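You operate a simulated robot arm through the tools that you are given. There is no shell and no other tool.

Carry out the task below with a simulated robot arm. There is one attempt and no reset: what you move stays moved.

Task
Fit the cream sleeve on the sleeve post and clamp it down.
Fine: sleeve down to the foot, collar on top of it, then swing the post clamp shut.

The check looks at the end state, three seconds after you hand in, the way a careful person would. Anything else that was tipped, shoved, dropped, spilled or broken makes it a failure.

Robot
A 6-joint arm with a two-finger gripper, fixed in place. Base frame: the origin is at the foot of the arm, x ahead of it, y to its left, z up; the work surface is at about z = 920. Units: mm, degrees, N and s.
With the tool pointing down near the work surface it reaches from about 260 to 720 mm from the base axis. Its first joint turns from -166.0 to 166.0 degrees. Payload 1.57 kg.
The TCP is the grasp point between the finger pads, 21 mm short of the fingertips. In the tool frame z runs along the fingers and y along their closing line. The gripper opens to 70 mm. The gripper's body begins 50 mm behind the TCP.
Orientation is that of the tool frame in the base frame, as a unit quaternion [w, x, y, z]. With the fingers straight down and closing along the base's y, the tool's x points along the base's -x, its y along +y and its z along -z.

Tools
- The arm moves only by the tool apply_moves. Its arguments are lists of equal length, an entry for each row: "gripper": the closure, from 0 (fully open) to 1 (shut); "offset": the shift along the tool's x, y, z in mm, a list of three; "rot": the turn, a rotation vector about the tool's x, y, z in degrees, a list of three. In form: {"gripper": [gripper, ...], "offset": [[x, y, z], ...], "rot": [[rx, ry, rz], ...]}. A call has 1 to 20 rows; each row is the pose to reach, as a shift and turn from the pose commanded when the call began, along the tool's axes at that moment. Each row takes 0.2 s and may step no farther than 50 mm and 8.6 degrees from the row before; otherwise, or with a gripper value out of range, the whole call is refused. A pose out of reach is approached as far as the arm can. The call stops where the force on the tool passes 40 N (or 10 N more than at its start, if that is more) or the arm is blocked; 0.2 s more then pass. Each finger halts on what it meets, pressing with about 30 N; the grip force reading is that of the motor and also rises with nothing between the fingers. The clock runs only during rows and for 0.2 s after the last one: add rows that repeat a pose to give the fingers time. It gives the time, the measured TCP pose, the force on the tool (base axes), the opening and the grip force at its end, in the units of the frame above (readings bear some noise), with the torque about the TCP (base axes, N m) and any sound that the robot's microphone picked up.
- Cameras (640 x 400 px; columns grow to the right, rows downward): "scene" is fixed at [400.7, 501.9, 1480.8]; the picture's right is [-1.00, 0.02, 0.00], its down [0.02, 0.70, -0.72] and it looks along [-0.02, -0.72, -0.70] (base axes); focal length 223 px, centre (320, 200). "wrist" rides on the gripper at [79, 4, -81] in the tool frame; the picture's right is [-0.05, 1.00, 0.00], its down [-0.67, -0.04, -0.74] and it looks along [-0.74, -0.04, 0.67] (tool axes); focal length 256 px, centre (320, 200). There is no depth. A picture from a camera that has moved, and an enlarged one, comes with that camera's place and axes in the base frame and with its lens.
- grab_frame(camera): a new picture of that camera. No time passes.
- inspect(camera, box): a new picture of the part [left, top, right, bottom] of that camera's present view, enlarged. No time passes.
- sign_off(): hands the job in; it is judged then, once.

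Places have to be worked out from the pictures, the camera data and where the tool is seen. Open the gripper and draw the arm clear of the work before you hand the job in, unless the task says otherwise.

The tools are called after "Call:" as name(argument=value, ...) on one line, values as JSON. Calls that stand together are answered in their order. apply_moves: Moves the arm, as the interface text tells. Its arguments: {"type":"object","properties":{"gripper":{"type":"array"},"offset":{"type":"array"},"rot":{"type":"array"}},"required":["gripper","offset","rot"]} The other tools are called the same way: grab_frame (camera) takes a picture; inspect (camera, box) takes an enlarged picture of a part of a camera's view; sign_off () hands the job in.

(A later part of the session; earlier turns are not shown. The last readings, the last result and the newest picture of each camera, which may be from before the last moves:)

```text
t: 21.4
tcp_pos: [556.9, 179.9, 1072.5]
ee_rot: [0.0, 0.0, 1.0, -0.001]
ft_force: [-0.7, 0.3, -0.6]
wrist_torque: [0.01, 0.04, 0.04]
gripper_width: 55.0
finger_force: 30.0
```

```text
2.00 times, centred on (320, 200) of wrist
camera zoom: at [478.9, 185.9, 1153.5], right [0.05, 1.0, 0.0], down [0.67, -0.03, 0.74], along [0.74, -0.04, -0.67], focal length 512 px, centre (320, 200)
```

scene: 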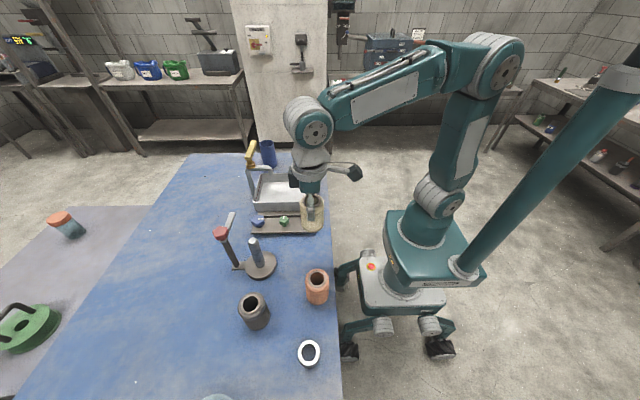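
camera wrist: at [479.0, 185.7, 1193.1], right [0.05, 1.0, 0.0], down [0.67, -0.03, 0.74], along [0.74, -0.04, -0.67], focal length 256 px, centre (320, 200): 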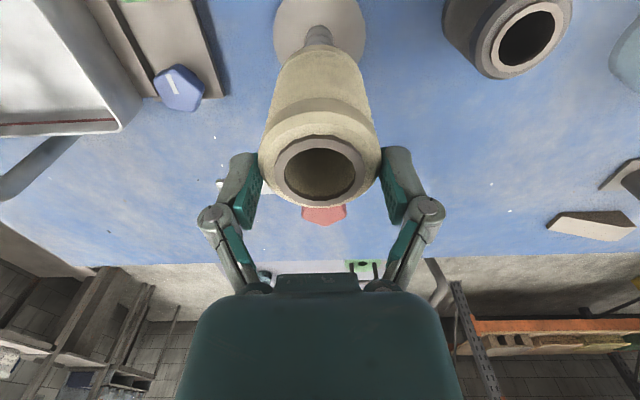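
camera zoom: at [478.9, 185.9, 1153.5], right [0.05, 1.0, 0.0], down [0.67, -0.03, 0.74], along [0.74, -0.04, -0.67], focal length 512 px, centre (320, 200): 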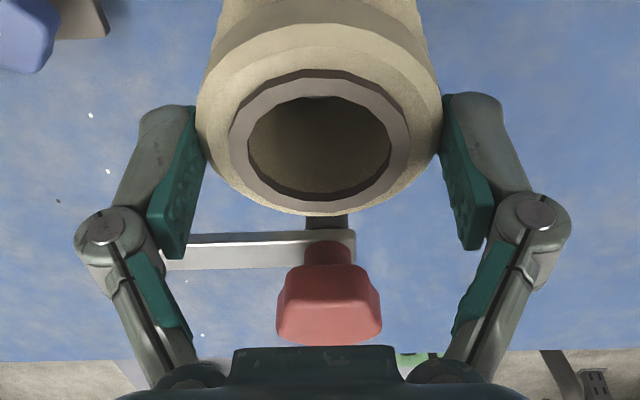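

Still free with no side load; the sleeve bottom is about 55 mm above the foot. I go down 35 mm more, then check the gap between hand and knob.

Call:
apply_moves(gripper=[0.5, 0.5, 0.5, 0.5, 0.5, 0.5, 0.5, 0.5], offset=[[0, 0, 5], [0, 0, 10], [0, 0, 15], [0, 0, 20], [0, 0, 25], [0, 0, 30], [0, 0, 35], [0, 0, 35]], rot=[[0, 0, 0], [0, 0, 0], [0, 0, 0], [0, 0, 0], [0, 0, 0], [0, 0, 0], [0, 0, 0], [0, 0, 0]])

Call:
inspect(camera="scene", box=[210, 190, 290, 270])

Call:
inspect(camera="wrist", box=[190, 100, 450, 300])

```text
t: 23.2
tcp_pos: [558.2, 180.8, 1034.4]
ee_rot: [-0.001, 0.0, 1.0, -0.001]
ft_force: [0.3, -0.7, -1.5]
wrist_torque: [-0.02, -0.03, 0.03]
gripper_width: 54.9
finger_force: 30.6
```

```text
5.00 times, centred on (250, 230) of scene
camera zoom: at [400.7, 501.9, 1480.8], right [-1.0, 0.02, 0.0], down [0.02, 0.7, -0.72], along [-0.02, -0.72, -0.7], focal length 1115 px, centre (670, 50)
```

zoom: 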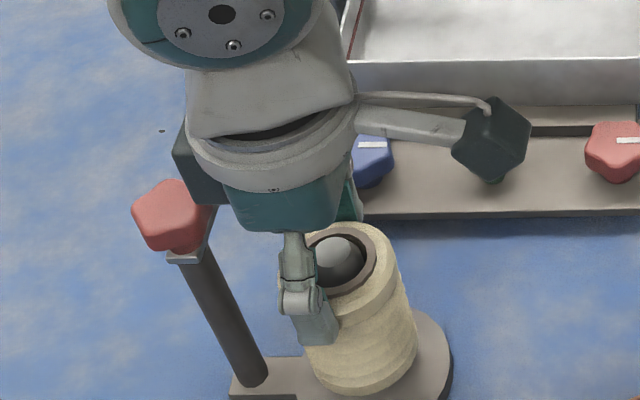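

```text
2.00 times, centred on (320, 200) of wrist
camera zoom: at [478.5, 186.0, 1117.0], right [0.05, 1.0, 0.0], down [0.67, -0.03, 0.74], along [0.74, -0.04, -0.67], focal length 512 px, centre (320, 200)
```

zoom: 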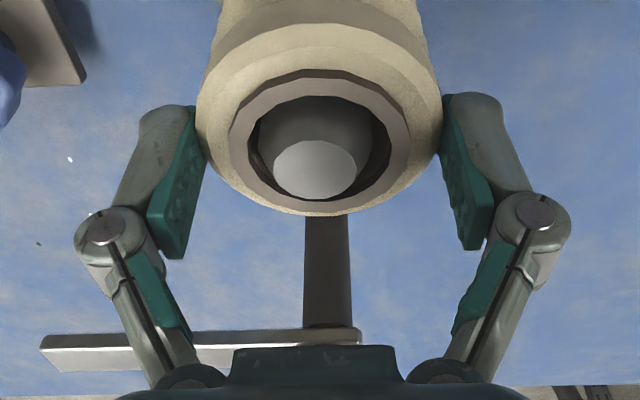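

The post tip shows inside the bore roughly centred, and nothing is loaded. I go down another 12 mm, then look closely at the gap between the hand's side block and the knob before the last few millimetres.

Call:
apply_moves(gripper=[0.5, 0.5, 0.5, 0.5, 0.5], offset=[[0, 0, 3], [0, 0, 6], [0, 0, 9], [0, 0, 12], [0, 0, 12]], rot=[[0, 0, 0], [0, 0, 0], [0, 0, 0], [0, 0, 0], [0, 0, 0]])

Call:
inspect(camera="scene", box=[215, 205, 255, 245])

Call:
inspect(camera="scene", box=[230, 230, 295, 285])

```text
t: 24.4
tcp_pos: [557.7, 180.7, 1026.3]
ee_rot: [0.001, 0.0, 1.0, -0.001]
ft_force: [-0.3, 0.3, -1.0]
wrist_torque: [0.01, 0.02, 0.01]
gripper_width: 55.1
finger_force: 30.4
```

```text
10.00 times, centred on (235, 225) of scene
camera zoom: at [400.7, 501.9, 1480.8], right [-1.0, 0.02, 0.0], down [0.02, 0.7, -0.72], along [-0.02, -0.72, -0.7], focal length 2230 px, centre (1170, -50)
```

zoom: 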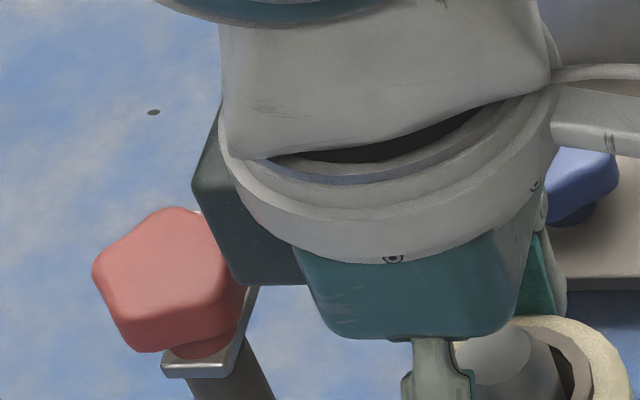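

```text
7.27 times, centred on (262, 258) of scene
camera zoom: at [400.7, 501.9, 1480.8], right [-1.0, 0.02, 0.0], down [0.02, 0.7, -0.72], along [-0.02, -0.72, -0.7], focal length 1621 px, centre (738, -218)
```

zoom: 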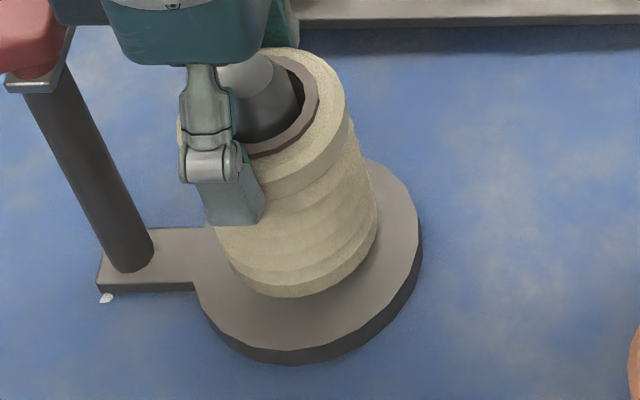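

The side block is now level with the knob's top and only a millimetre or two away in plan. Since the sleeve is round, I raise 14 mm and turn the hand 40° about vertical (block and palm corner then both clear the knob by about 6 mm), compensating for the sleeve's offset.

Call:
apply_moves(gripper=[0.5, 0.5, 0.5, 0.5, 0.5, 0.5, 0.5, 0.5], offset=[[0, 0, -7], [0, 0, -14], [0.1, -0.5, -14], [0.2, -1.0, -14], [0.35, -1.5, -14], [0.5, -2.0, -14], [0.6, -2.4, -14], [0.6, -2.4, -14]], rot=[[0, 0, 0], [0, 0, 0], [0, 0, 8], [0, 0, 16], [0, 0, 24], [0, 0, 32], [0, 0, 40], [0, 0, 40]])

Call:
inspect(camera="scene", box=[205, 190, 295, 280])

Call:
grab_frame(camera="wrist")

```text
t: 26.2
tcp_pos: [556.4, 177.6, 1038.3]
ee_rot: [0.0, 0.343, 0.939, -0.001]
ft_force: [1.1, 0.3, -2.2]
wrist_torque: [-0.02, -0.02, 0.05]
gripper_width: 54.6
finger_force: 30.3
```

```text
4.44 times, centred on (250, 235) of scene
camera zoom: at [400.7, 501.9, 1480.8], right [-1.0, 0.02, 0.0], down [0.02, 0.7, -0.72], along [-0.02, -0.72, -0.7], focal length 991 px, centre (631, 44)
```

zoom: 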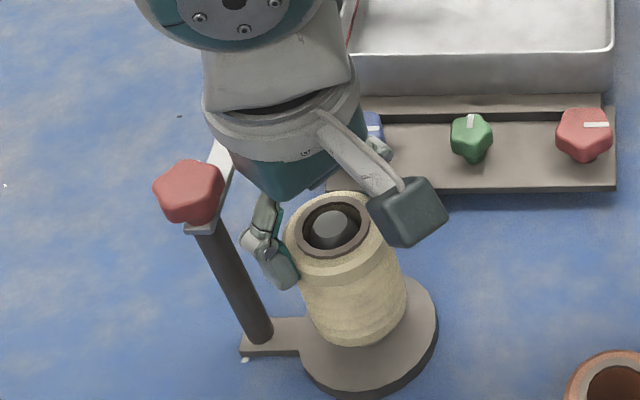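

```text
taken
camera wrist: at [499.2, 232.9, 1120.1], right [0.68, 0.73, 0.0], down [0.49, -0.46, 0.74], along [0.54, -0.51, -0.67], focal length 256 px, centre (320, 200)
```

wrist: 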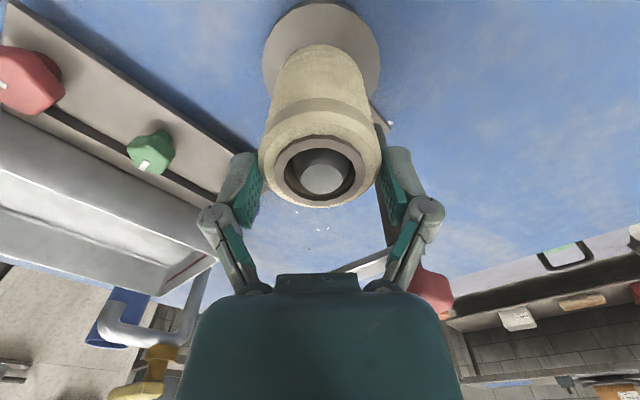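

The hand is turned, the block now clears the knob, and the post tip is well centred in the bore. I lower 18 mm towards the foot.

Call:
apply_moves(gripper=[0.5, 0.5, 0.5, 0.5, 0.5, 0.5, 0.5], offset=[[0, 0, 4], [0, 0, 8], [0, 0, 12], [0, 0, 15], [0, 0, 17], [0, 0, 18], [0, 0, 18]], rot=[[0, 0, 0], [0, 0, 0], [0, 0, 0], [0, 0, 0], [0, 0, 0], [0, 0, 0], [0, 0, 0]])

Call:
inspect(camera="scene", box=[205, 200, 295, 290])

Call:
inspect(camera="scene", box=[245, 240, 295, 290])

```text
t: 27.8
tcp_pos: [556.5, 176.6, 1019.9]
ee_rot: [-0.001, 0.342, 0.94, -0.002]
ft_force: [-0.6, -1.0, -2.3]
wrist_torque: [0.02, 0.02, 0.0]
gripper_width: 55.0
finger_force: 30.1
```

```text
4.44 times, centred on (250, 245) of scene
camera zoom: at [400.7, 501.9, 1480.8], right [-1.0, 0.02, 0.0], down [0.02, 0.7, -0.72], along [-0.02, -0.72, -0.7], focal length 991 px, centre (631, 0)
```

zoom: 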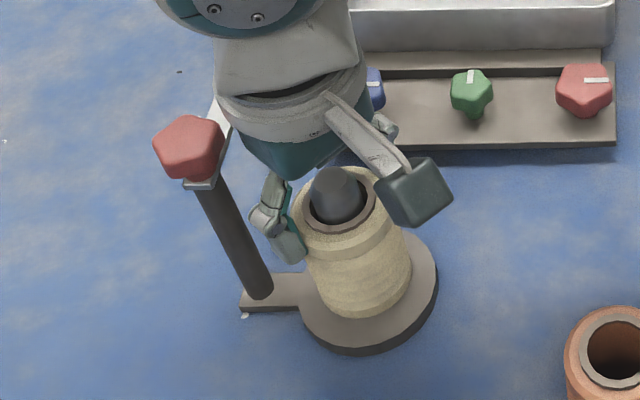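

```text
8.00 times, centred on (270, 265) of scene
camera zoom: at [400.7, 501.9, 1480.8], right [-1.0, 0.02, 0.0], down [0.02, 0.7, -0.72], along [-0.02, -0.72, -0.7], focal length 1784 px, centre (720, -320)
```

zoom: 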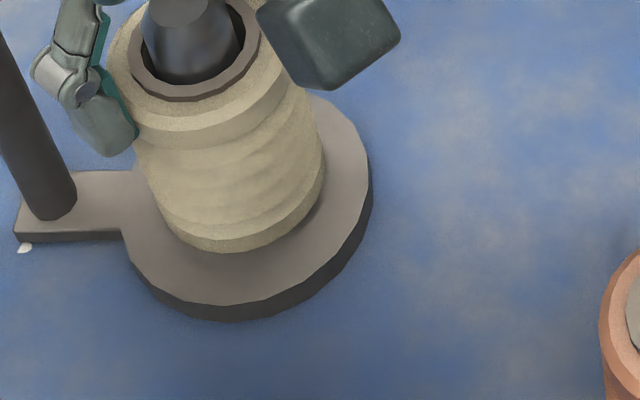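

Still hanging free (-2.3 N), a few mm above the foot. I lower in 1 mm steps for up to 4 mm and read the force.

Call:
apply_moves(gripper=[0.5, 0.5, 0.5, 0.5, 0.5], offset=[[0, 0, 1], [0, 0, 2], [0, 0, 3], [0, 0, 4], [0, 0, 4]], rot=[[0, 0, 0], [0, 0, 0], [0, 0, 0], [0, 0, 0], [0, 0, 0]])

```text
t: 29.0
tcp_pos: [556.1, 178.9, 1018.4]
ee_rot: [0.0, 0.342, 0.94, 0.0]
ft_force: [3.9, 1.5, 20.6]
wrist_torque: [0.05, -0.01, -0.14]
gripper_width: 55.5
finger_force: 29.9
```

The force rose to +20 N, so the sleeve sits on the foot. I back off 2 mm to relieve the load and open the fingers to about 64 mm.

Call:
apply_moves(gripper=[0.5, 0.5, 0.2, 0.12, 0.09, 0.09], offset=[[0, 0, -1], [0, 0, -2], [0, 0, -2], [0, 0, -2], [0, 0, -2], [0, 0, -2]], rot=[[0, 0, 0], [0, 0, 0], [0, 0, 0], [0, 0, 0], [0, 0, 0], [0, 0, 0]])

Call:
inspect(camera="wrist", box=[190, 60, 450, 260])

Call:
inspect(camera="scene", box=[205, 200, 295, 290])

```text
t: 30.4
tcp_pos: [556.8, 178.1, 1019.8]
ee_rot: [-0.001, 0.342, 0.94, -0.001]
ft_force: [-0.5, 0.1, -0.1]
wrist_torque: [-0.01, 0.01, 0.0]
gripper_width: 63.4
finger_force: 0.1
```

```text
2.00 times, centred on (320, 160) of wrist
camera zoom: at [499.5, 232.8, 1099.6], right [0.68, 0.73, 0.0], down [0.49, -0.45, 0.74], along [0.54, -0.51, -0.67], focal length 512 px, centre (320, 280)
```

zoom: 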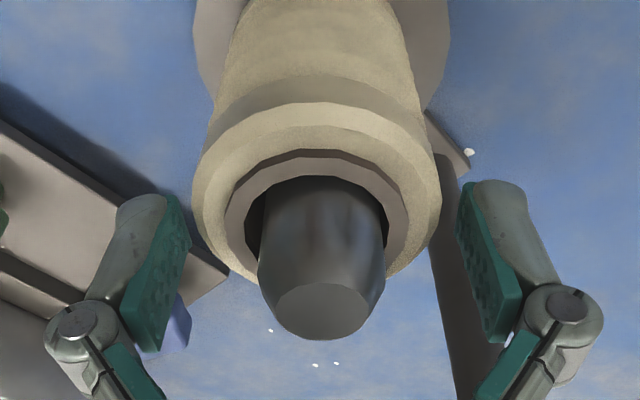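

```text
4.44 times, centred on (250, 245) of scene
camera zoom: at [400.7, 501.9, 1480.8], right [-1.0, 0.02, 0.0], down [0.02, 0.7, -0.72], along [-0.02, -0.72, -0.7], focal length 991 px, centre (631, 0)
```

zoom: 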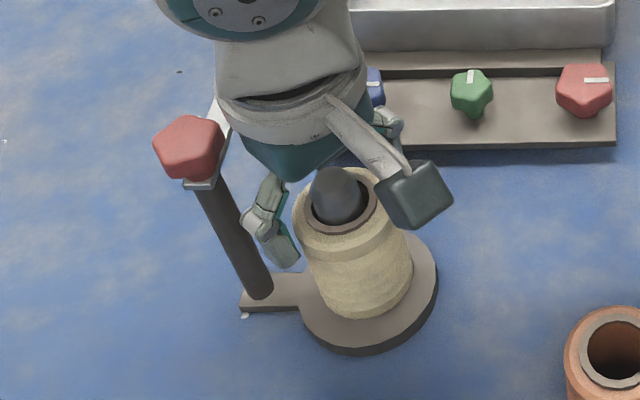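

Released cleanly, with the sleeve standing on the foot and the post tip protruding. I rise straight up and look at the result.

Call:
apply_moves(gripper=[0.09, 0.09, 0.05, 0, 0], offset=[[0, 0, -10], [0, 0, -30], [0, 0, -70], [0, 0, -115], [0, 0, -115]], rot=[[0, 0, 0], [0, 0, 0], [0, 0, 0], [0, 0, 0], [0, 0, 0]])

Call:
inspect(camera="scene", box=[205, 200, 295, 290])

Call:
grab_frame(camera="wrist")

```text
t: 31.6
tcp_pos: [556.2, 176.1, 1136.8]
ee_rot: [0.0, 0.342, 0.94, -0.001]
ft_force: [-0.3, 0.8, 0.2]
wrist_torque: [0.0, -0.01, 0.0]
gripper_width: 69.8
finger_force: 0.0
```

```text
4.44 times, centred on (250, 245) of scene
camera zoom: at [400.7, 501.9, 1480.8], right [-1.0, 0.02, 0.0], down [0.02, 0.7, -0.72], along [-0.02, -0.72, -0.7], focal length 991 px, centre (631, 0)
```

zoom: 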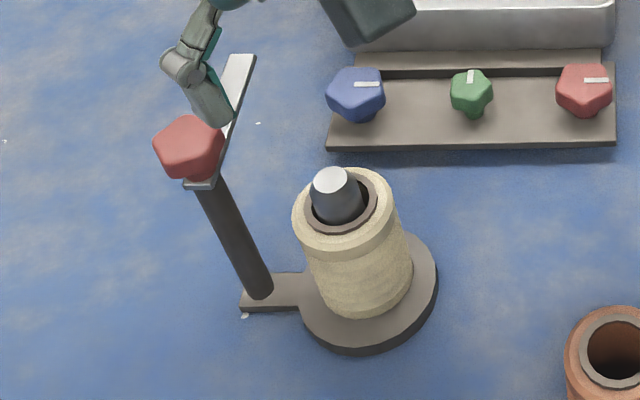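

```text
taken
camera wrist: at [498.8, 230.8, 1217.0], right [0.68, 0.73, 0.0], down [0.49, -0.45, 0.74], along [0.54, -0.51, -0.67], focal length 256 px, centre (320, 200)
```

wrist: 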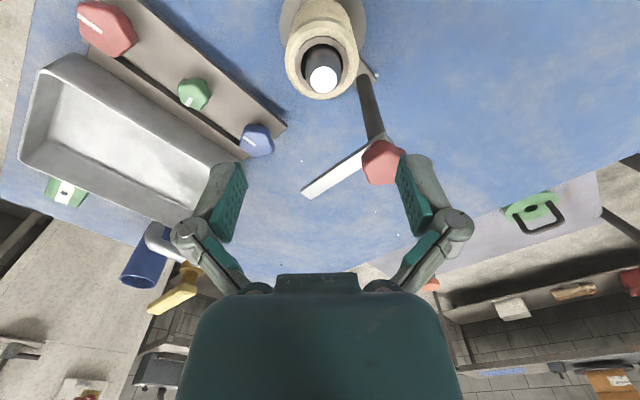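

The sleeve stands upright on the foot with the post tip well proud. Next the collar: I turn the hand back to its original heading at this safe height, then travel over to the collar.

Call:
apply_moves(gripper=[0, 0, 0, 0, 0, 0], offset=[[0, 0, 0], [0, 0, 0], [0, 0, 0], [0, 0, 0], [0, 0, 0], [0, 0, 0]], rot=[[0, 0, -8], [0, 0, -16], [0, 0, -24], [0, 0, -32], [0, 0, -40], [0, 0, -40]])

Call:
apply_moves(gripper=[0, 0, 0, 0, 0, 0, 0, 0, 0], offset=[[24, 38, 0], [48, 75, 0], [72, 112, 0], [96, 149, 0], [120, 186, 0], [137, 213, 0], [137, 213, 45], [137, 213, 90], [137, 213, 90]], rot=[[0, 0, 0], [0, 0, 0], [0, 0, 0], [0, 0, 0], [0, 0, 0], [0, 0, 0], [0, 0, 0], [0, 0, 0], [0, 0, 0]])

Call:
grab_frame(camera="wrist")

Call:
inspect(camera="wrist", box=[240, 60, 400, 220])

Call:
grab_frame(camera="scene")

```text
t: 33.0
tcp_pos: [555.9, 179.0, 1134.9]
ee_rot: [0.0, -0.001, 1.0, -0.001]
ft_force: [-0.5, 0.2, 0.4]
wrist_torque: [-0.02, 0.01, 0.02]
gripper_width: 70.2
finger_force: 0.0
```

```text
t: 35.0
tcp_pos: [420.5, 388.7, 1046.9]
ee_rot: [0.001, 0.0, 1.0, -0.001]
ft_force: [-0.3, 0.7, -0.4]
wrist_torque: [0.0, -0.01, -0.01]
gripper_width: 70.1
finger_force: 0.1
```

```text
taken
camera wrist: at [340.7, 394.6, 1127.2], right [0.05, 1.0, 0.0], down [0.67, -0.04, 0.74], along [0.74, -0.04, -0.67], focal length 256 px, centre (320, 200)
```

wrist: 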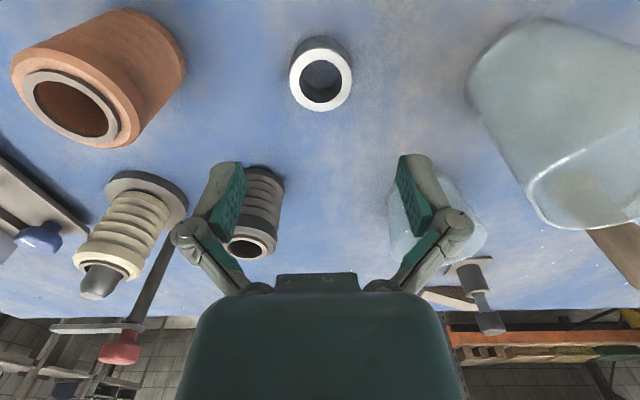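

```text
2.50 times, centred on (320, 140) of wrist
camera zoom: at [340.7, 394.6, 1127.2], right [0.05, 1.0, 0.0], down [0.67, -0.04, 0.74], along [0.74, -0.04, -0.67], focal length 640 px, centre (320, 350)
```

zoom: 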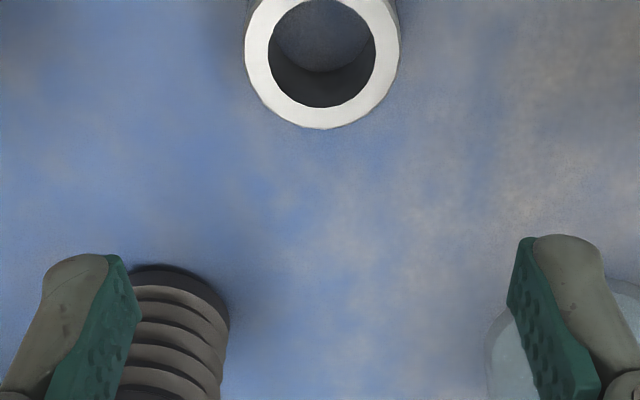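

```text
taken
```

scene: 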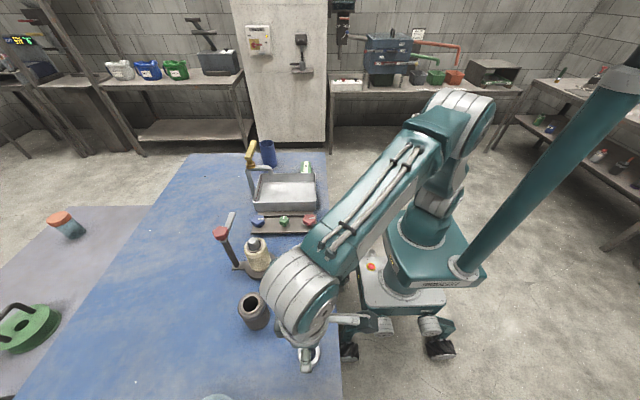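

The collar is below and slightly behind the TCP, with an outer diameter of about 43–45 mm and a height of perhaps 20–30 mm. I lower partway with a small correction to measure it better.

Call:
apply_moves(gripper=[0, 0, 0, 0], offset=[[4, 0.8, 15], [4, 0.8, 30], [4, 0.8, 42], [4, 0.8, 42]], rot=[[0, 0, 0], [0, 0, 0], [0, 0, 0], [0, 0, 0]])

Call:
inspect(camera="wrist", box=[240, 40, 400, 200])

Call:
inspect(camera="scene", box=[280, 320, 350, 390])

```text
t: 36.0
tcp_pos: [415.0, 390.4, 1003.9]
ee_rot: [0.0, -0.001, 1.0, 0.0]
ft_force: [0.0, 0.8, 0.4]
wrist_torque: [-0.05, 0.0, -0.02]
gripper_width: 70.1
finger_force: 0.0
```

```text
2.50 times, centred on (320, 120) of wrist
camera zoom: at [336.2, 396.4, 1084.5], right [0.05, 1.0, 0.0], down [0.67, -0.03, 0.74], along [0.74, -0.04, -0.67], focal length 640 px, centre (320, 400)
```

zoom: 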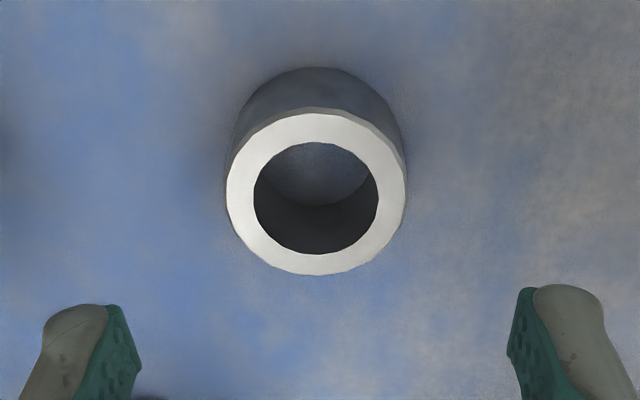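

```text
5.71 times, centred on (315, 355) of scene
camera zoom: at [400.7, 501.9, 1480.8], right [-1.0, 0.02, 0.0], down [0.02, 0.7, -0.72], along [-0.02, -0.72, -0.7], focal length 1274 px, centre (349, -686)
```

zoom: 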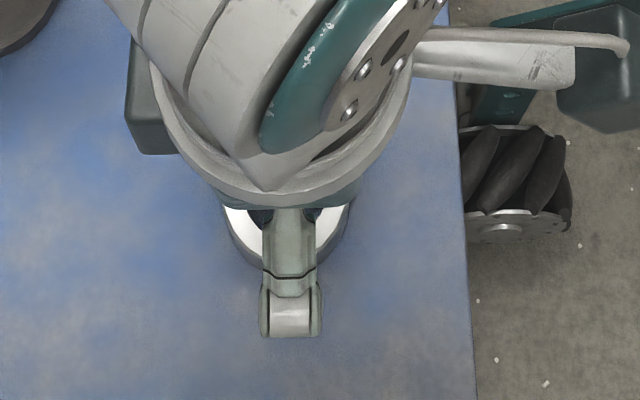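

The collar measures about 43.5 mm in diameter and 23.5 mm tall, centred 2.7 mm ahead and about 0.9 mm to -y of the TCP. I correct and go down until the fingertips are about 7 mm above the table, leaving room for the sleeve's rim later.

Call:
apply_moves(gripper=[0, 0, 0, 0, 0, 0, 0], offset=[[-2.7, -0.9, 0], [-2.7, -0.9, 12], [-2.7, -0.9, 24], [-2.7, -0.9, 36], [-2.7, -0.9, 46], [-2.7, -0.9, 52], [-2.7, -0.9, 52]], rot=[[0, 0, 0], [0, 0, 0], [0, 0, 0], [0, 0, 0], [0, 0, 0], [0, 0, 0], [0, 0, 0]])

Call:
inspect(camera="wrist", box=[190, 80, 450, 280])

Call:
inspect(camera="scene", box=[280, 320, 350, 390])

```text
t: 37.6
tcp_pos: [419.0, 392.1, 948.6]
ee_rot: [0.0, 0.0, 1.0, -0.001]
ft_force: [-0.4, 0.7, -0.3]
wrist_torque: [-0.01, 0.01, 0.0]
gripper_width: 70.1
finger_force: 0.0
```

```text
2.00 times, centred on (320, 180) of wrist
camera zoom: at [339.2, 396.9, 1029.4], right [0.05, 1.0, 0.0], down [0.67, -0.03, 0.74], along [0.74, -0.04, -0.67], focal length 512 px, centre (320, 240)
```

zoom: 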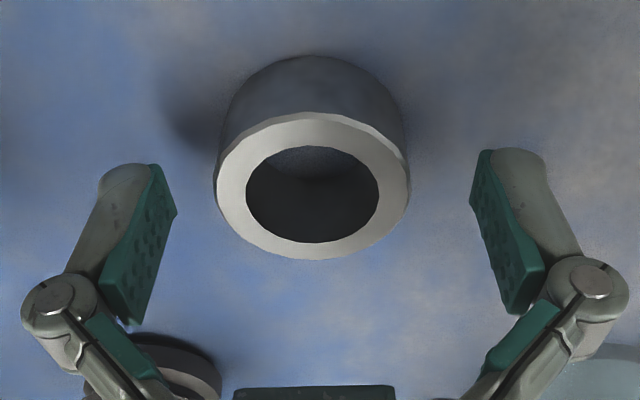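

```text
5.71 times, centred on (315, 355) of scene
camera zoom: at [400.7, 501.9, 1480.8], right [-1.0, 0.02, 0.0], down [0.02, 0.7, -0.72], along [-0.02, -0.72, -0.7], focal length 1274 px, centre (349, -686)
```

zoom: 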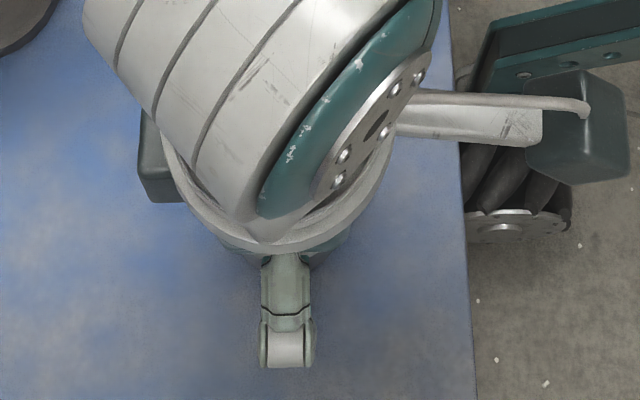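

The collar sits about 1.6 mm towards -y between the fingers. I shift by that and close gently on it.

Call:
apply_moves(gripper=[0, 0, 0.15, 0.25, 0.33, 0.45, 0.6, 0.6], offset=[[0, -1.6, 0], [0, -1.6, 0], [0, -1.6, 0], [0, -1.6, 0], [0, -1.6, 0], [0, -1.6, 0], [0, -1.6, 0], [0, -1.6, 0]], rot=[[0, 0, 0], [0, 0, 0], [0, 0, 0], [0, 0, 0], [0, 0, 0], [0, 0, 0], [0, 0, 0], [0, 0, 0]])

Call:
inspect(camera="wrist", box=[190, 80, 450, 280])

```text
t: 39.4
tcp_pos: [417.8, 390.4, 947.8]
ee_rot: [-0.001, 0.0, 1.0, 0.0]
ft_force: [-0.2, -0.1, 1.9]
wrist_torque: [0.04, 0.02, 0.04]
gripper_width: 45.1
finger_force: 29.6
```

```text
2.00 times, centred on (320, 180) of wrist
camera zoom: at [339.8, 395.3, 1029.6], right [0.05, 1.0, 0.0], down [0.67, -0.03, 0.74], along [0.74, -0.04, -0.67], focal length 512 px, centre (320, 240)
```

zoom: 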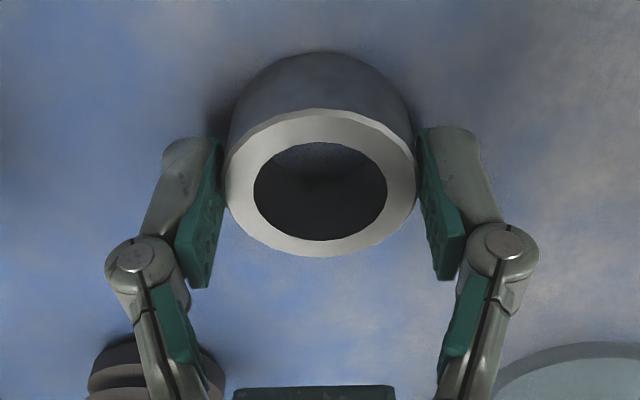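

The fingers stopped at 45.1 mm on the collar. I lift it well clear and check it is held level.

Call:
apply_moves(gripper=[0.6, 0.6, 0.6, 0.6, 0.6, 0.6, 0.6], offset=[[0, 0, -5], [0, 0, -20], [0, 0, -50], [0, 0, -90], [0, 0, -130], [0, 0, -170], [0, 0, -170]], rot=[[0, 0, 0], [0, 0, 0], [0, 0, 0], [0, 0, 0], [0, 0, 0], [0, 0, 0], [0, 0, 0]])

Call:
inspect(camera="wrist", box=[190, 80, 450, 280])

Call:
inspect(camera="scene", box=[270, 270, 370, 370])

```text
t: 41.0
tcp_pos: [419.4, 388.2, 1117.6]
ee_rot: [-0.001, 0.0, 1.0, -0.002]
ft_force: [-0.1, 0.3, -1.3]
wrist_torque: [0.01, 0.0, 0.0]
gripper_width: 45.6
finger_force: 30.3
```

```text
2.00 times, centred on (320, 180) of wrist
camera zoom: at [341.6, 393.7, 1199.2], right [0.05, 1.0, 0.0], down [0.67, -0.03, 0.74], along [0.74, -0.04, -0.67], focal length 512 px, centre (320, 240)
```

zoom: 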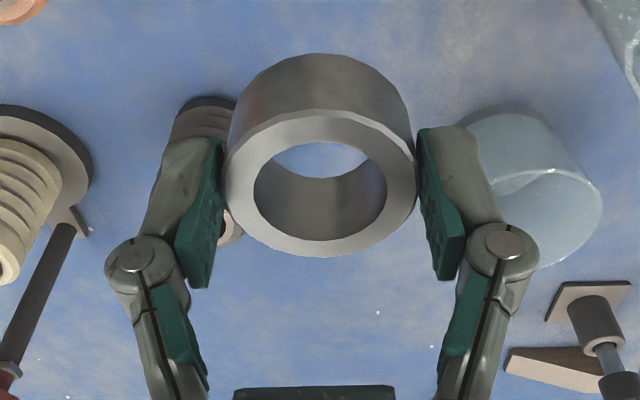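

```text
4.00 times, centred on (320, 320) of scene
camera zoom: at [400.7, 501.9, 1480.8], right [-1.0, 0.02, 0.0], down [0.02, 0.7, -0.72], along [-0.02, -0.72, -0.7], focal length 892 px, centre (320, -280)
```

zoom: 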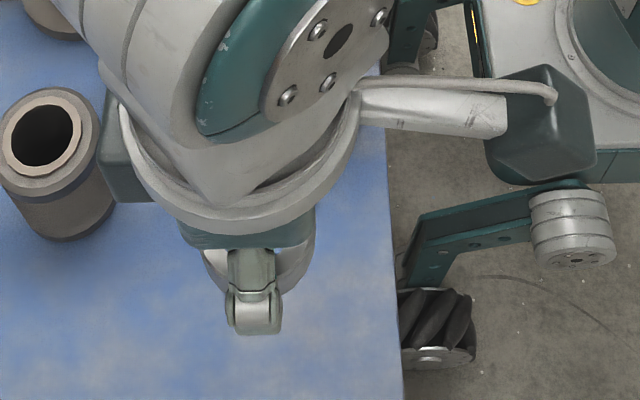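

The collar is level and secure; its centre is about 1.5 mm ahead of the TCP, bottom 29 mm below it, bore about 30.6 mm. I carry it back over the post at this height.

Call:
apply_moves(gripper=[0.6, 0.6, 0.6, 0.6, 0.6, 0.6, 0.6, 0.6], offset=[[-24, -37, 0], [-48, -74, 0], [-72, -110, 0], [-96, -147, 0], [-118, -181, 0], [-132, -202, 0], [-137, -209.8, 0], [-137, -209.8, 0]], rot=[[0, 0, 0], [0, 0, 0], [0, 0, 0], [0, 0, 0], [0, 0, 0], [0, 0, 0], [0, 0, 0], [0, 0, 0]])

Call:
inspect(camera="wrist", box=[190, 40, 450, 240])

Call:
inspect(camera="scene", box=[200, 180, 300, 280])

```text
t: 42.8
tcp_pos: [557.2, 180.2, 1120.3]
ee_rot: [-0.001, 0.0, 1.0, -0.001]
ft_force: [0.4, 0.3, -1.3]
wrist_torque: [0.0, -0.02, -0.03]
gripper_width: 45.4
finger_force: 30.4
```

```text
2.00 times, centred on (320, 140) of wrist
camera zoom: at [477.5, 185.4, 1200.2], right [0.05, 1.0, 0.0], down [0.67, -0.03, 0.74], along [0.74, -0.04, -0.67], focal length 512 px, centre (320, 320)
```

zoom: 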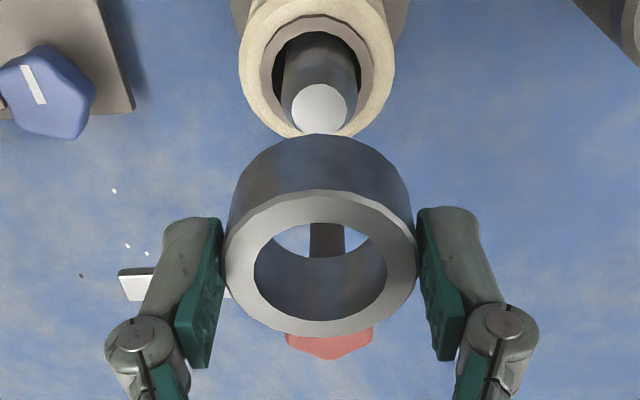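

```text
4.00 times, centred on (250, 230) of scene
camera zoom: at [400.7, 501.9, 1480.8], right [-1.0, 0.02, 0.0], down [0.02, 0.7, -0.72], along [-0.02, -0.72, -0.7], focal length 892 px, centre (600, 80)
```

zoom: 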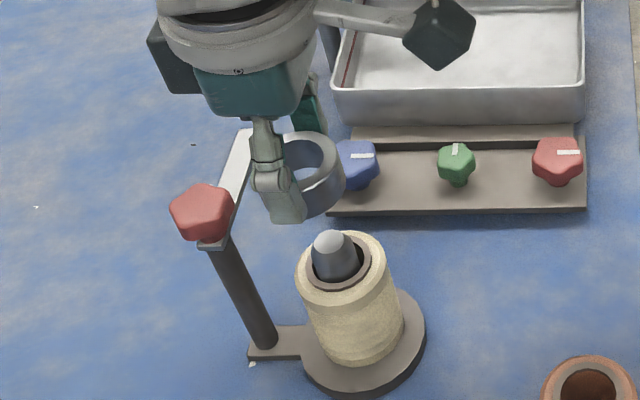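

Through the wrist view the post tip lies in line in y but the collar is about 3 mm too far in +x. I correct by 3 mm and lower to just above the post tip for a direct comparison.

Call:
apply_moves(gripper=[0.6, 0.6, 0.6, 0.6, 0.6], offset=[[3, 0, 10], [3, 0, 20], [3, 0, 30], [3, 0, 42], [3, 0, 42]], rot=[[0, 0, 0], [0, 0, 0], [0, 0, 0], [0, 0, 0], [0, 0, 0]])

Call:
inspect(camera="wrist", box=[190, 60, 450, 260])

Call:
inspect(camera="scene", box=[230, 200, 290, 260])

```text
t: 44.0
tcp_pos: [551.5, 179.4, 1078.3]
ee_rot: [0.0, 0.0, 1.0, -0.001]
ft_force: [0.3, -0.2, -1.2]
wrist_torque: [0.02, -0.01, -0.01]
gripper_width: 45.4
finger_force: 30.1
```

```text
2.00 times, centred on (320, 160) of wrist
camera zoom: at [472.6, 184.7, 1159.0], right [0.05, 1.0, 0.0], down [0.67, -0.03, 0.74], along [0.74, -0.04, -0.67], focal length 512 px, centre (320, 280)
```

zoom: 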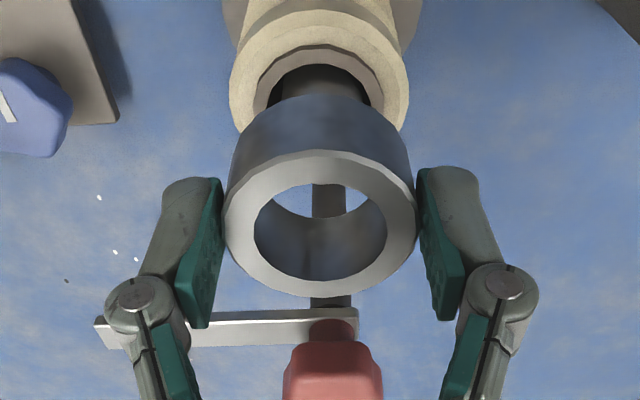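

```text
6.67 times, centred on (260, 230) of scene
camera zoom: at [400.7, 501.9, 1480.8], right [-1.0, 0.02, 0.0], down [0.02, 0.7, -0.72], along [-0.02, -0.72, -0.7], focal length 1486 px, centre (720, 0)
```

zoom: 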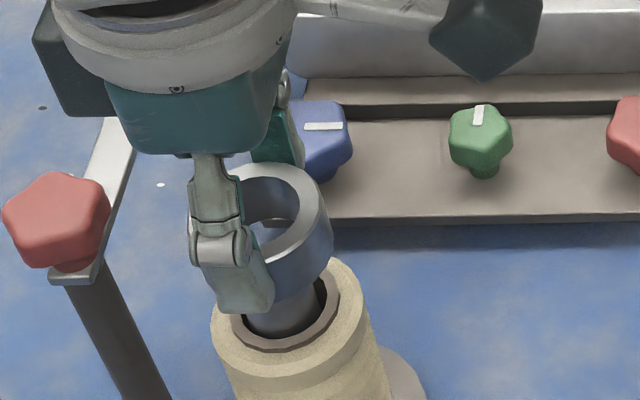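

In the scene view the collar's axis lines up with the sleeve's to within about a millimetre. I zoom tighter to confirm against the post itself.

Call:
inspect(camera="scene", box=[240, 220, 280, 260])

Call:
inspect(camera="wrist", box=[270, 60, 370, 140])

```text
10.00 times, centred on (260, 240) of scene
camera zoom: at [400.7, 501.9, 1480.8], right [-1.0, 0.02, 0.0], down [0.02, 0.7, -0.72], along [-0.02, -0.72, -0.7], focal length 2230 px, centre (920, -200)
```

zoom: 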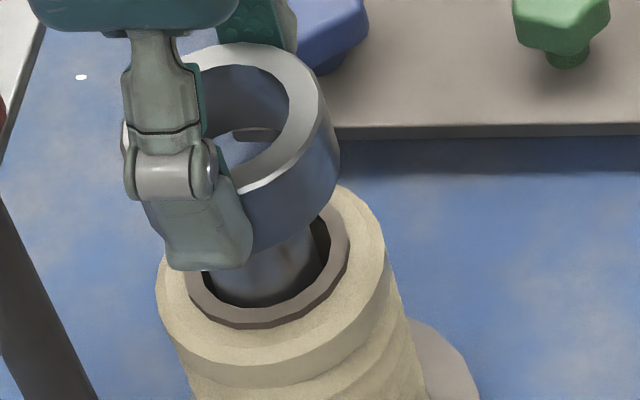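

```text
5.00 times, centred on (320, 100) of wrist
camera zoom: at [472.6, 184.7, 1159.0], right [0.05, 1.0, 0.0], down [0.67, -0.03, 0.74], along [0.74, -0.04, -0.67], focal length 1280 px, centre (320, 700)
```

zoom: 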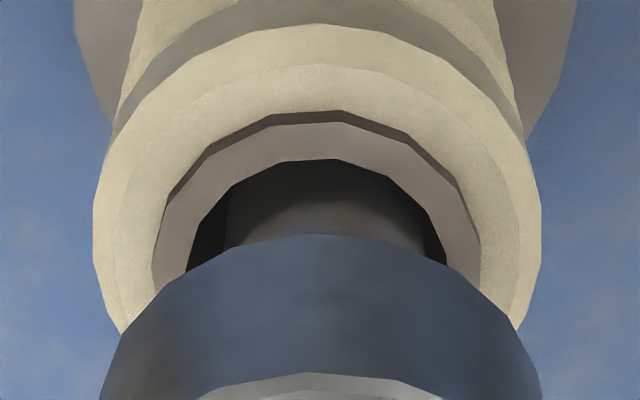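

Both views agree with alignment to about 1–1.5 mm against a radial clearance near 2.5 mm plus the post's chamfer. I nudge +0.8 mm in x and lower 18 mm over the tip in small steps, watching the force.

Call:
apply_moves(gripper=[0.6, 0.6, 0.6, 0.6, 0.6, 0.6, 0.6, 0.6], offset=[[-0.8, 0.2, 0], [-0.8, 0.2, 3], [-0.8, 0.2, 6], [-0.8, 0.2, 9], [-0.8, 0.2, 12], [-0.8, 0.2, 15], [-0.8, 0.2, 18], [-0.8, 0.2, 18]], rot=[[0, 0, 0], [0, 0, 0], [0, 0, 0], [0, 0, 0], [0, 0, 0], [0, 0, 0], [0, 0, 0], [0, 0, 0]])

Call:
inspect(camera="wrist", box=[190, 60, 450, 260])

Call:
inspect(camera="scene", box=[240, 220, 280, 260])

```text
t: 45.8
tcp_pos: [553.1, 177.5, 1059.7]
ee_rot: [-0.002, -0.001, 1.0, -0.001]
ft_force: [-0.1, 0.3, -1.2]
wrist_torque: [0.02, 0.04, 0.02]
gripper_width: 45.1
finger_force: 29.7
```

```text
2.00 times, centred on (320, 160) of wrist
camera zoom: at [474.2, 183.3, 1140.3], right [0.05, 1.0, 0.0], down [0.67, -0.03, 0.74], along [0.74, -0.04, -0.67], focal length 512 px, centre (320, 280)
```

zoom: 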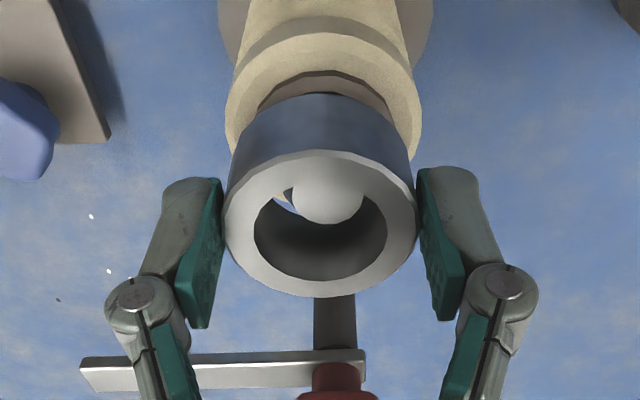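

```text
10.00 times, centred on (260, 240) of scene
camera zoom: at [400.7, 501.9, 1480.8], right [-1.0, 0.02, 0.0], down [0.02, 0.7, -0.72], along [-0.02, -0.72, -0.7], focal length 2230 px, centre (920, -200)
```

zoom: 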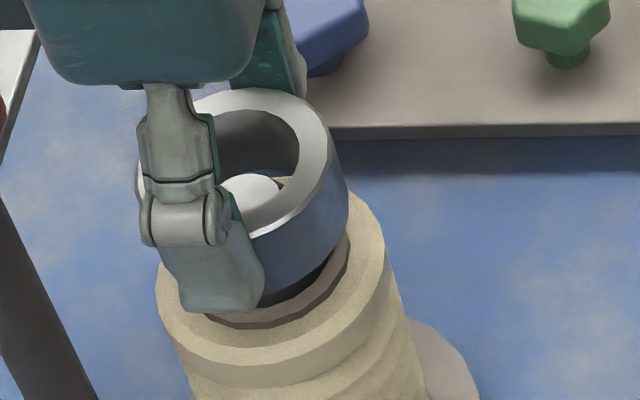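

The tip is inside the bore with no contact; the wrist view shows it about 1.6–2 mm towards +y of centre, x is fine. I correct y and lower another 10 mm.

Call:
apply_moves(gripper=[0.6, 0.6, 0.6, 0.6, 0.6, 0.6], offset=[[0, 1.6, 0], [0, 1.6, 2.5], [0, 1.6, 5], [0, 1.6, 7.5], [0, 1.6, 10], [0, 1.6, 10]], rot=[[0, 0, 0], [0, 0, 0], [0, 0, 0], [0, 0, 0], [0, 0, 0], [0, 0, 0]])

Call:
inspect(camera="wrist", box=[190, 60, 450, 260])

Call:
inspect(camera="scene", box=[220, 205, 280, 265])

```text
t: 47.2
tcp_pos: [552.4, 180.6, 1049.6]
ee_rot: [-0.001, 0.0, 1.0, -0.001]
ft_force: [1.1, 0.4, -2.2]
wrist_torque: [0.02, -0.03, 0.01]
gripper_width: 45.5
finger_force: 30.0
```

```text
2.00 times, centred on (320, 160) of wrist
camera zoom: at [474.0, 186.1, 1130.1], right [0.05, 1.0, 0.0], down [0.67, -0.03, 0.74], along [0.74, -0.04, -0.67], focal length 512 px, centre (320, 280)
```

zoom: 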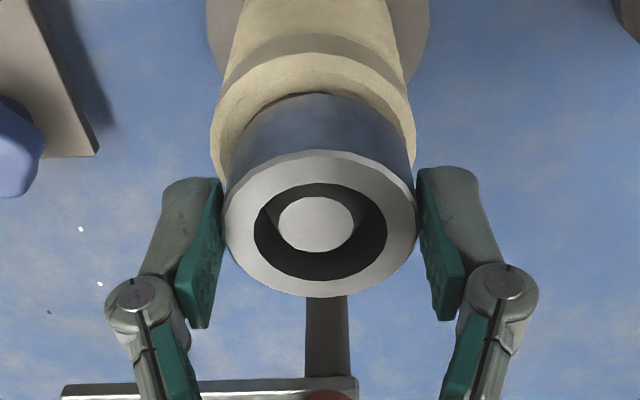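

```text
6.67 times, centred on (250, 235) of scene
camera zoom: at [400.7, 501.9, 1480.8], right [-1.0, 0.02, 0.0], down [0.02, 0.7, -0.72], along [-0.02, -0.72, -0.7], focal length 1486 px, centre (787, -33)
```

zoom: 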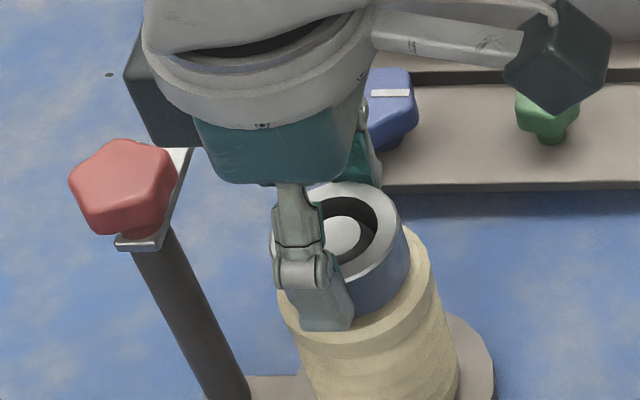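

The post tip is centred in the collar. I lower in 1.5 mm steps until the collar meets the sleeve's top.

Call:
apply_moves(gripper=[0.6, 0.6, 0.6, 0.6, 0.6], offset=[[0, 0, 1.5], [0, 0, 3], [0, 0, 4.5], [0, 0, 6], [0, 0, 6]], rot=[[0, 0, 0], [0, 0, 0], [0, 0, 0], [0, 0, 0], [0, 0, 0]])

Call:
inspect(camera="scene", box=[240, 220, 280, 260])

```text
t: 48.4
tcp_pos: [553.5, 180.9, 1044.7]
ee_rot: [0.002, -0.001, 1.0, 0.0]
ft_force: [-0.9, -2.7, 19.6]
wrist_torque: [-0.04, -0.06, -0.04]
gripper_width: 46.0
finger_force: 30.0
```

```text
10.00 times, centred on (260, 240) of scene
camera zoom: at [400.7, 501.9, 1480.8], right [-1.0, 0.02, 0.0], down [0.02, 0.7, -0.72], along [-0.02, -0.72, -0.7], focal length 2230 px, centre (920, -200)
```

zoom: 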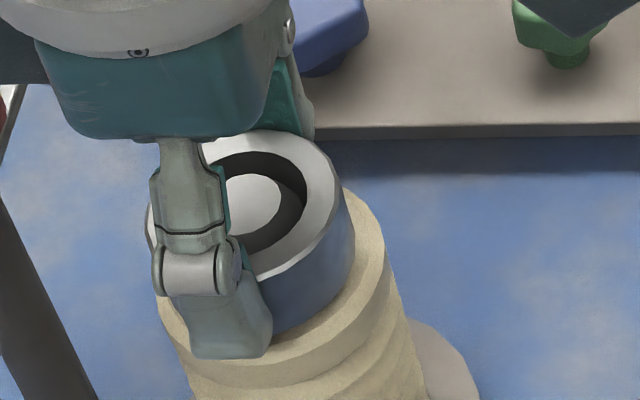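

Contact at about +20 N: the collar rests on the sleeve. I relieve the load by 1.5 mm, open to about 60 mm, and look before withdrawing.

Call:
apply_moves(gripper=[0.6, 0.6, 0.3, 0.2, 0.15, 0.15], offset=[[0, 0, -0.8], [0, 0, -1.5], [0, 0, -1.5], [0, 0, -1.5], [0, 0, -1.5], [0, 0, -1.5]], rot=[[0, 0, 0], [0, 0, 0], [0, 0, 0], [0, 0, 0], [0, 0, 0], [0, 0, 0]])

Call:
inspect(camera="wrist", box=[190, 60, 450, 260])

Call:
inspect(camera="scene", box=[220, 205, 290, 275])

```text
t: 49.8
tcp_pos: [552.8, 182.4, 1044.9]
ee_rot: [-0.001, 0.0, 1.0, -0.001]
ft_force: [-0.1, 0.0, -0.1]
wrist_torque: [-0.02, 0.0, 0.02]
gripper_width: 59.9
finger_force: 0.0
```

```text
2.00 times, centred on (320, 160) of wrist
camera zoom: at [474.4, 186.7, 1126.3], right [0.05, 1.0, 0.0], down [0.67, -0.03, 0.74], along [0.74, -0.04, -0.67], focal length 512 px, centre (320, 280)
```

zoom: 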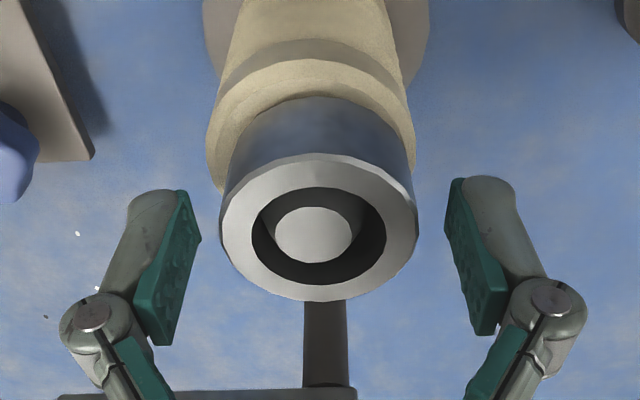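

```text
5.71 times, centred on (255, 240) of scene
camera zoom: at [400.7, 501.9, 1480.8], right [-1.0, 0.02, 0.0], down [0.02, 0.7, -0.72], along [-0.02, -0.72, -0.7], focal length 1274 px, centre (691, -29)
```

zoom: 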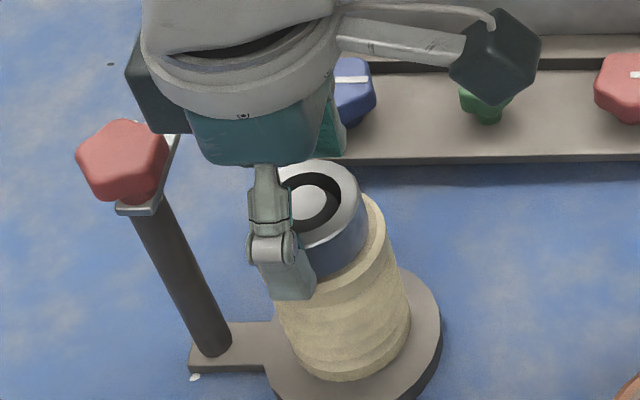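

The collar sits on the sleeve and the fingers are free all round. I rise straight up and then look at the stack and the clamp arm.

Call:
apply_moves(gripper=[0.15, 0.15, 0.15, 0.15, 0.15], offset=[[0, 0, -8], [0, 0, -25], [0, 0, -55], [0, 0, -85], [0, 0, -85]], rot=[[0, 0, 0], [0, 0, 0], [0, 0, 0], [0, 0, 0], [0, 0, 0]])

Call:
inspect(camera="scene", box=[205, 195, 295, 285])

Call:
inspect(camera="wrist", box=[220, 60, 420, 280])

```text
t: 51.0
tcp_pos: [554.2, 181.7, 1128.3]
ee_rot: [0.0, 0.0, 1.0, -0.002]
ft_force: [-0.9, 0.5, -0.2]
wrist_torque: [0.03, 0.03, -0.02]
gripper_width: 59.6
finger_force: 0.0
```

```text
4.44 times, centred on (250, 240) of scene
camera zoom: at [400.7, 501.9, 1480.8], right [-1.0, 0.02, 0.0], down [0.02, 0.7, -0.72], along [-0.02, -0.72, -0.7], focal length 991 px, centre (631, 22)
```

zoom: 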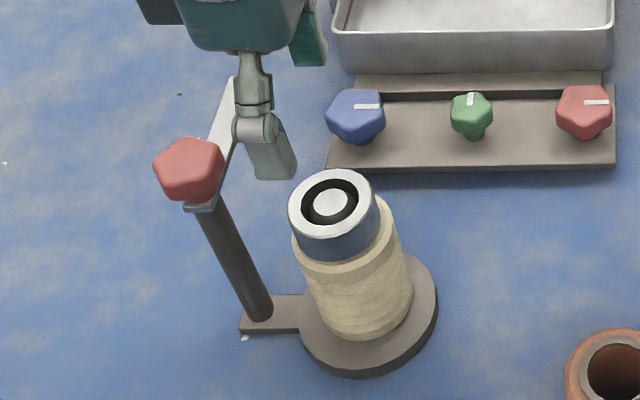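

```text
1.82 times, centred on (320, 170) of wrist
camera zoom: at [476.3, 187.3, 1209.7], right [0.05, 1.0, 0.0], down [0.67, -0.03, 0.74], along [0.74, -0.04, -0.67], focal length 465 px, centre (320, 254)
```

zoom: 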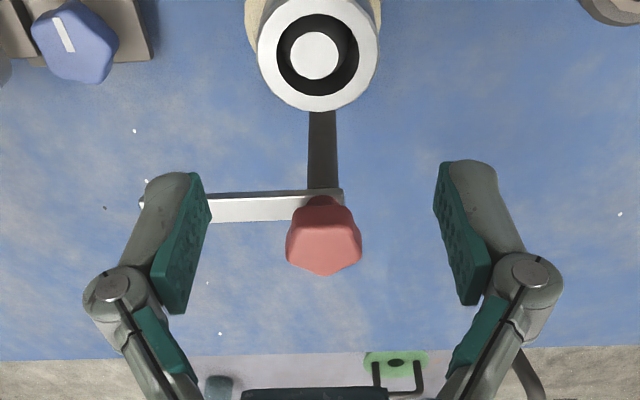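

The stack looks right: sleeve on the foot, collar flat on it, post tip about flush in the collar. Now the clamp: I close the fingers and move above and beyond the arm (to its +x side, about 65 mm out from the pivot), staying above the knob.

Call:
apply_moves(gripper=[0.5, 0.8, 1, 1, 1, 1, 1, 1], offset=[[0, 0, -10], [-31, -22, -10], [-62, -44, -10], [-93, -66, -10], [-93, -66, 5], [-93, -66, 20], [-93, -66, 25], [-93, -66, 25]], rot=[[0, 0, 0], [0, 0, 0], [0, 0, 0], [0, 0, 0], [0, 0, 0], [0, 0, 0], [0, 0, 0], [0, 0, 0]])

Call:
inspect(camera="scene", box=[190, 170, 290, 270])

Call:
grab_frame(camera="wrist")

```text
t: 52.8
tcp_pos: [646.6, 114.3, 1105.8]
ee_rot: [0.0, 0.0, 1.0, -0.001]
ft_force: [0.3, -0.1, 0.1]
wrist_torque: [-0.01, 0.0, 0.0]
gripper_width: 0.0
finger_force: 28.6
```

```text
4.00 times, centred on (240, 220) of scene
camera zoom: at [400.7, 501.9, 1480.8], right [-1.0, 0.02, 0.0], down [0.02, 0.7, -0.72], along [-0.02, -0.72, -0.7], focal length 892 px, centre (640, 120)
```

zoom: 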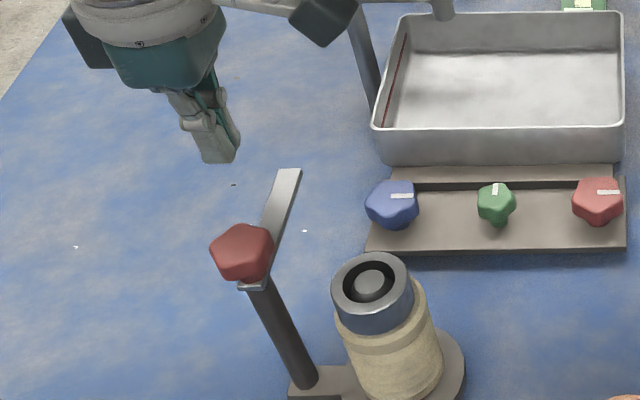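

```text
taken
camera wrist: at [567.7, 120.3, 1186.7], right [0.05, 1.0, 0.0], down [0.67, -0.03, 0.74], along [0.74, -0.04, -0.67], focal length 256 px, centre (320, 200)
```

wrist: 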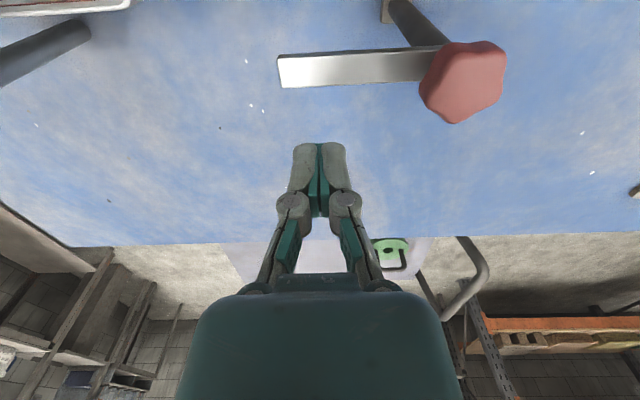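

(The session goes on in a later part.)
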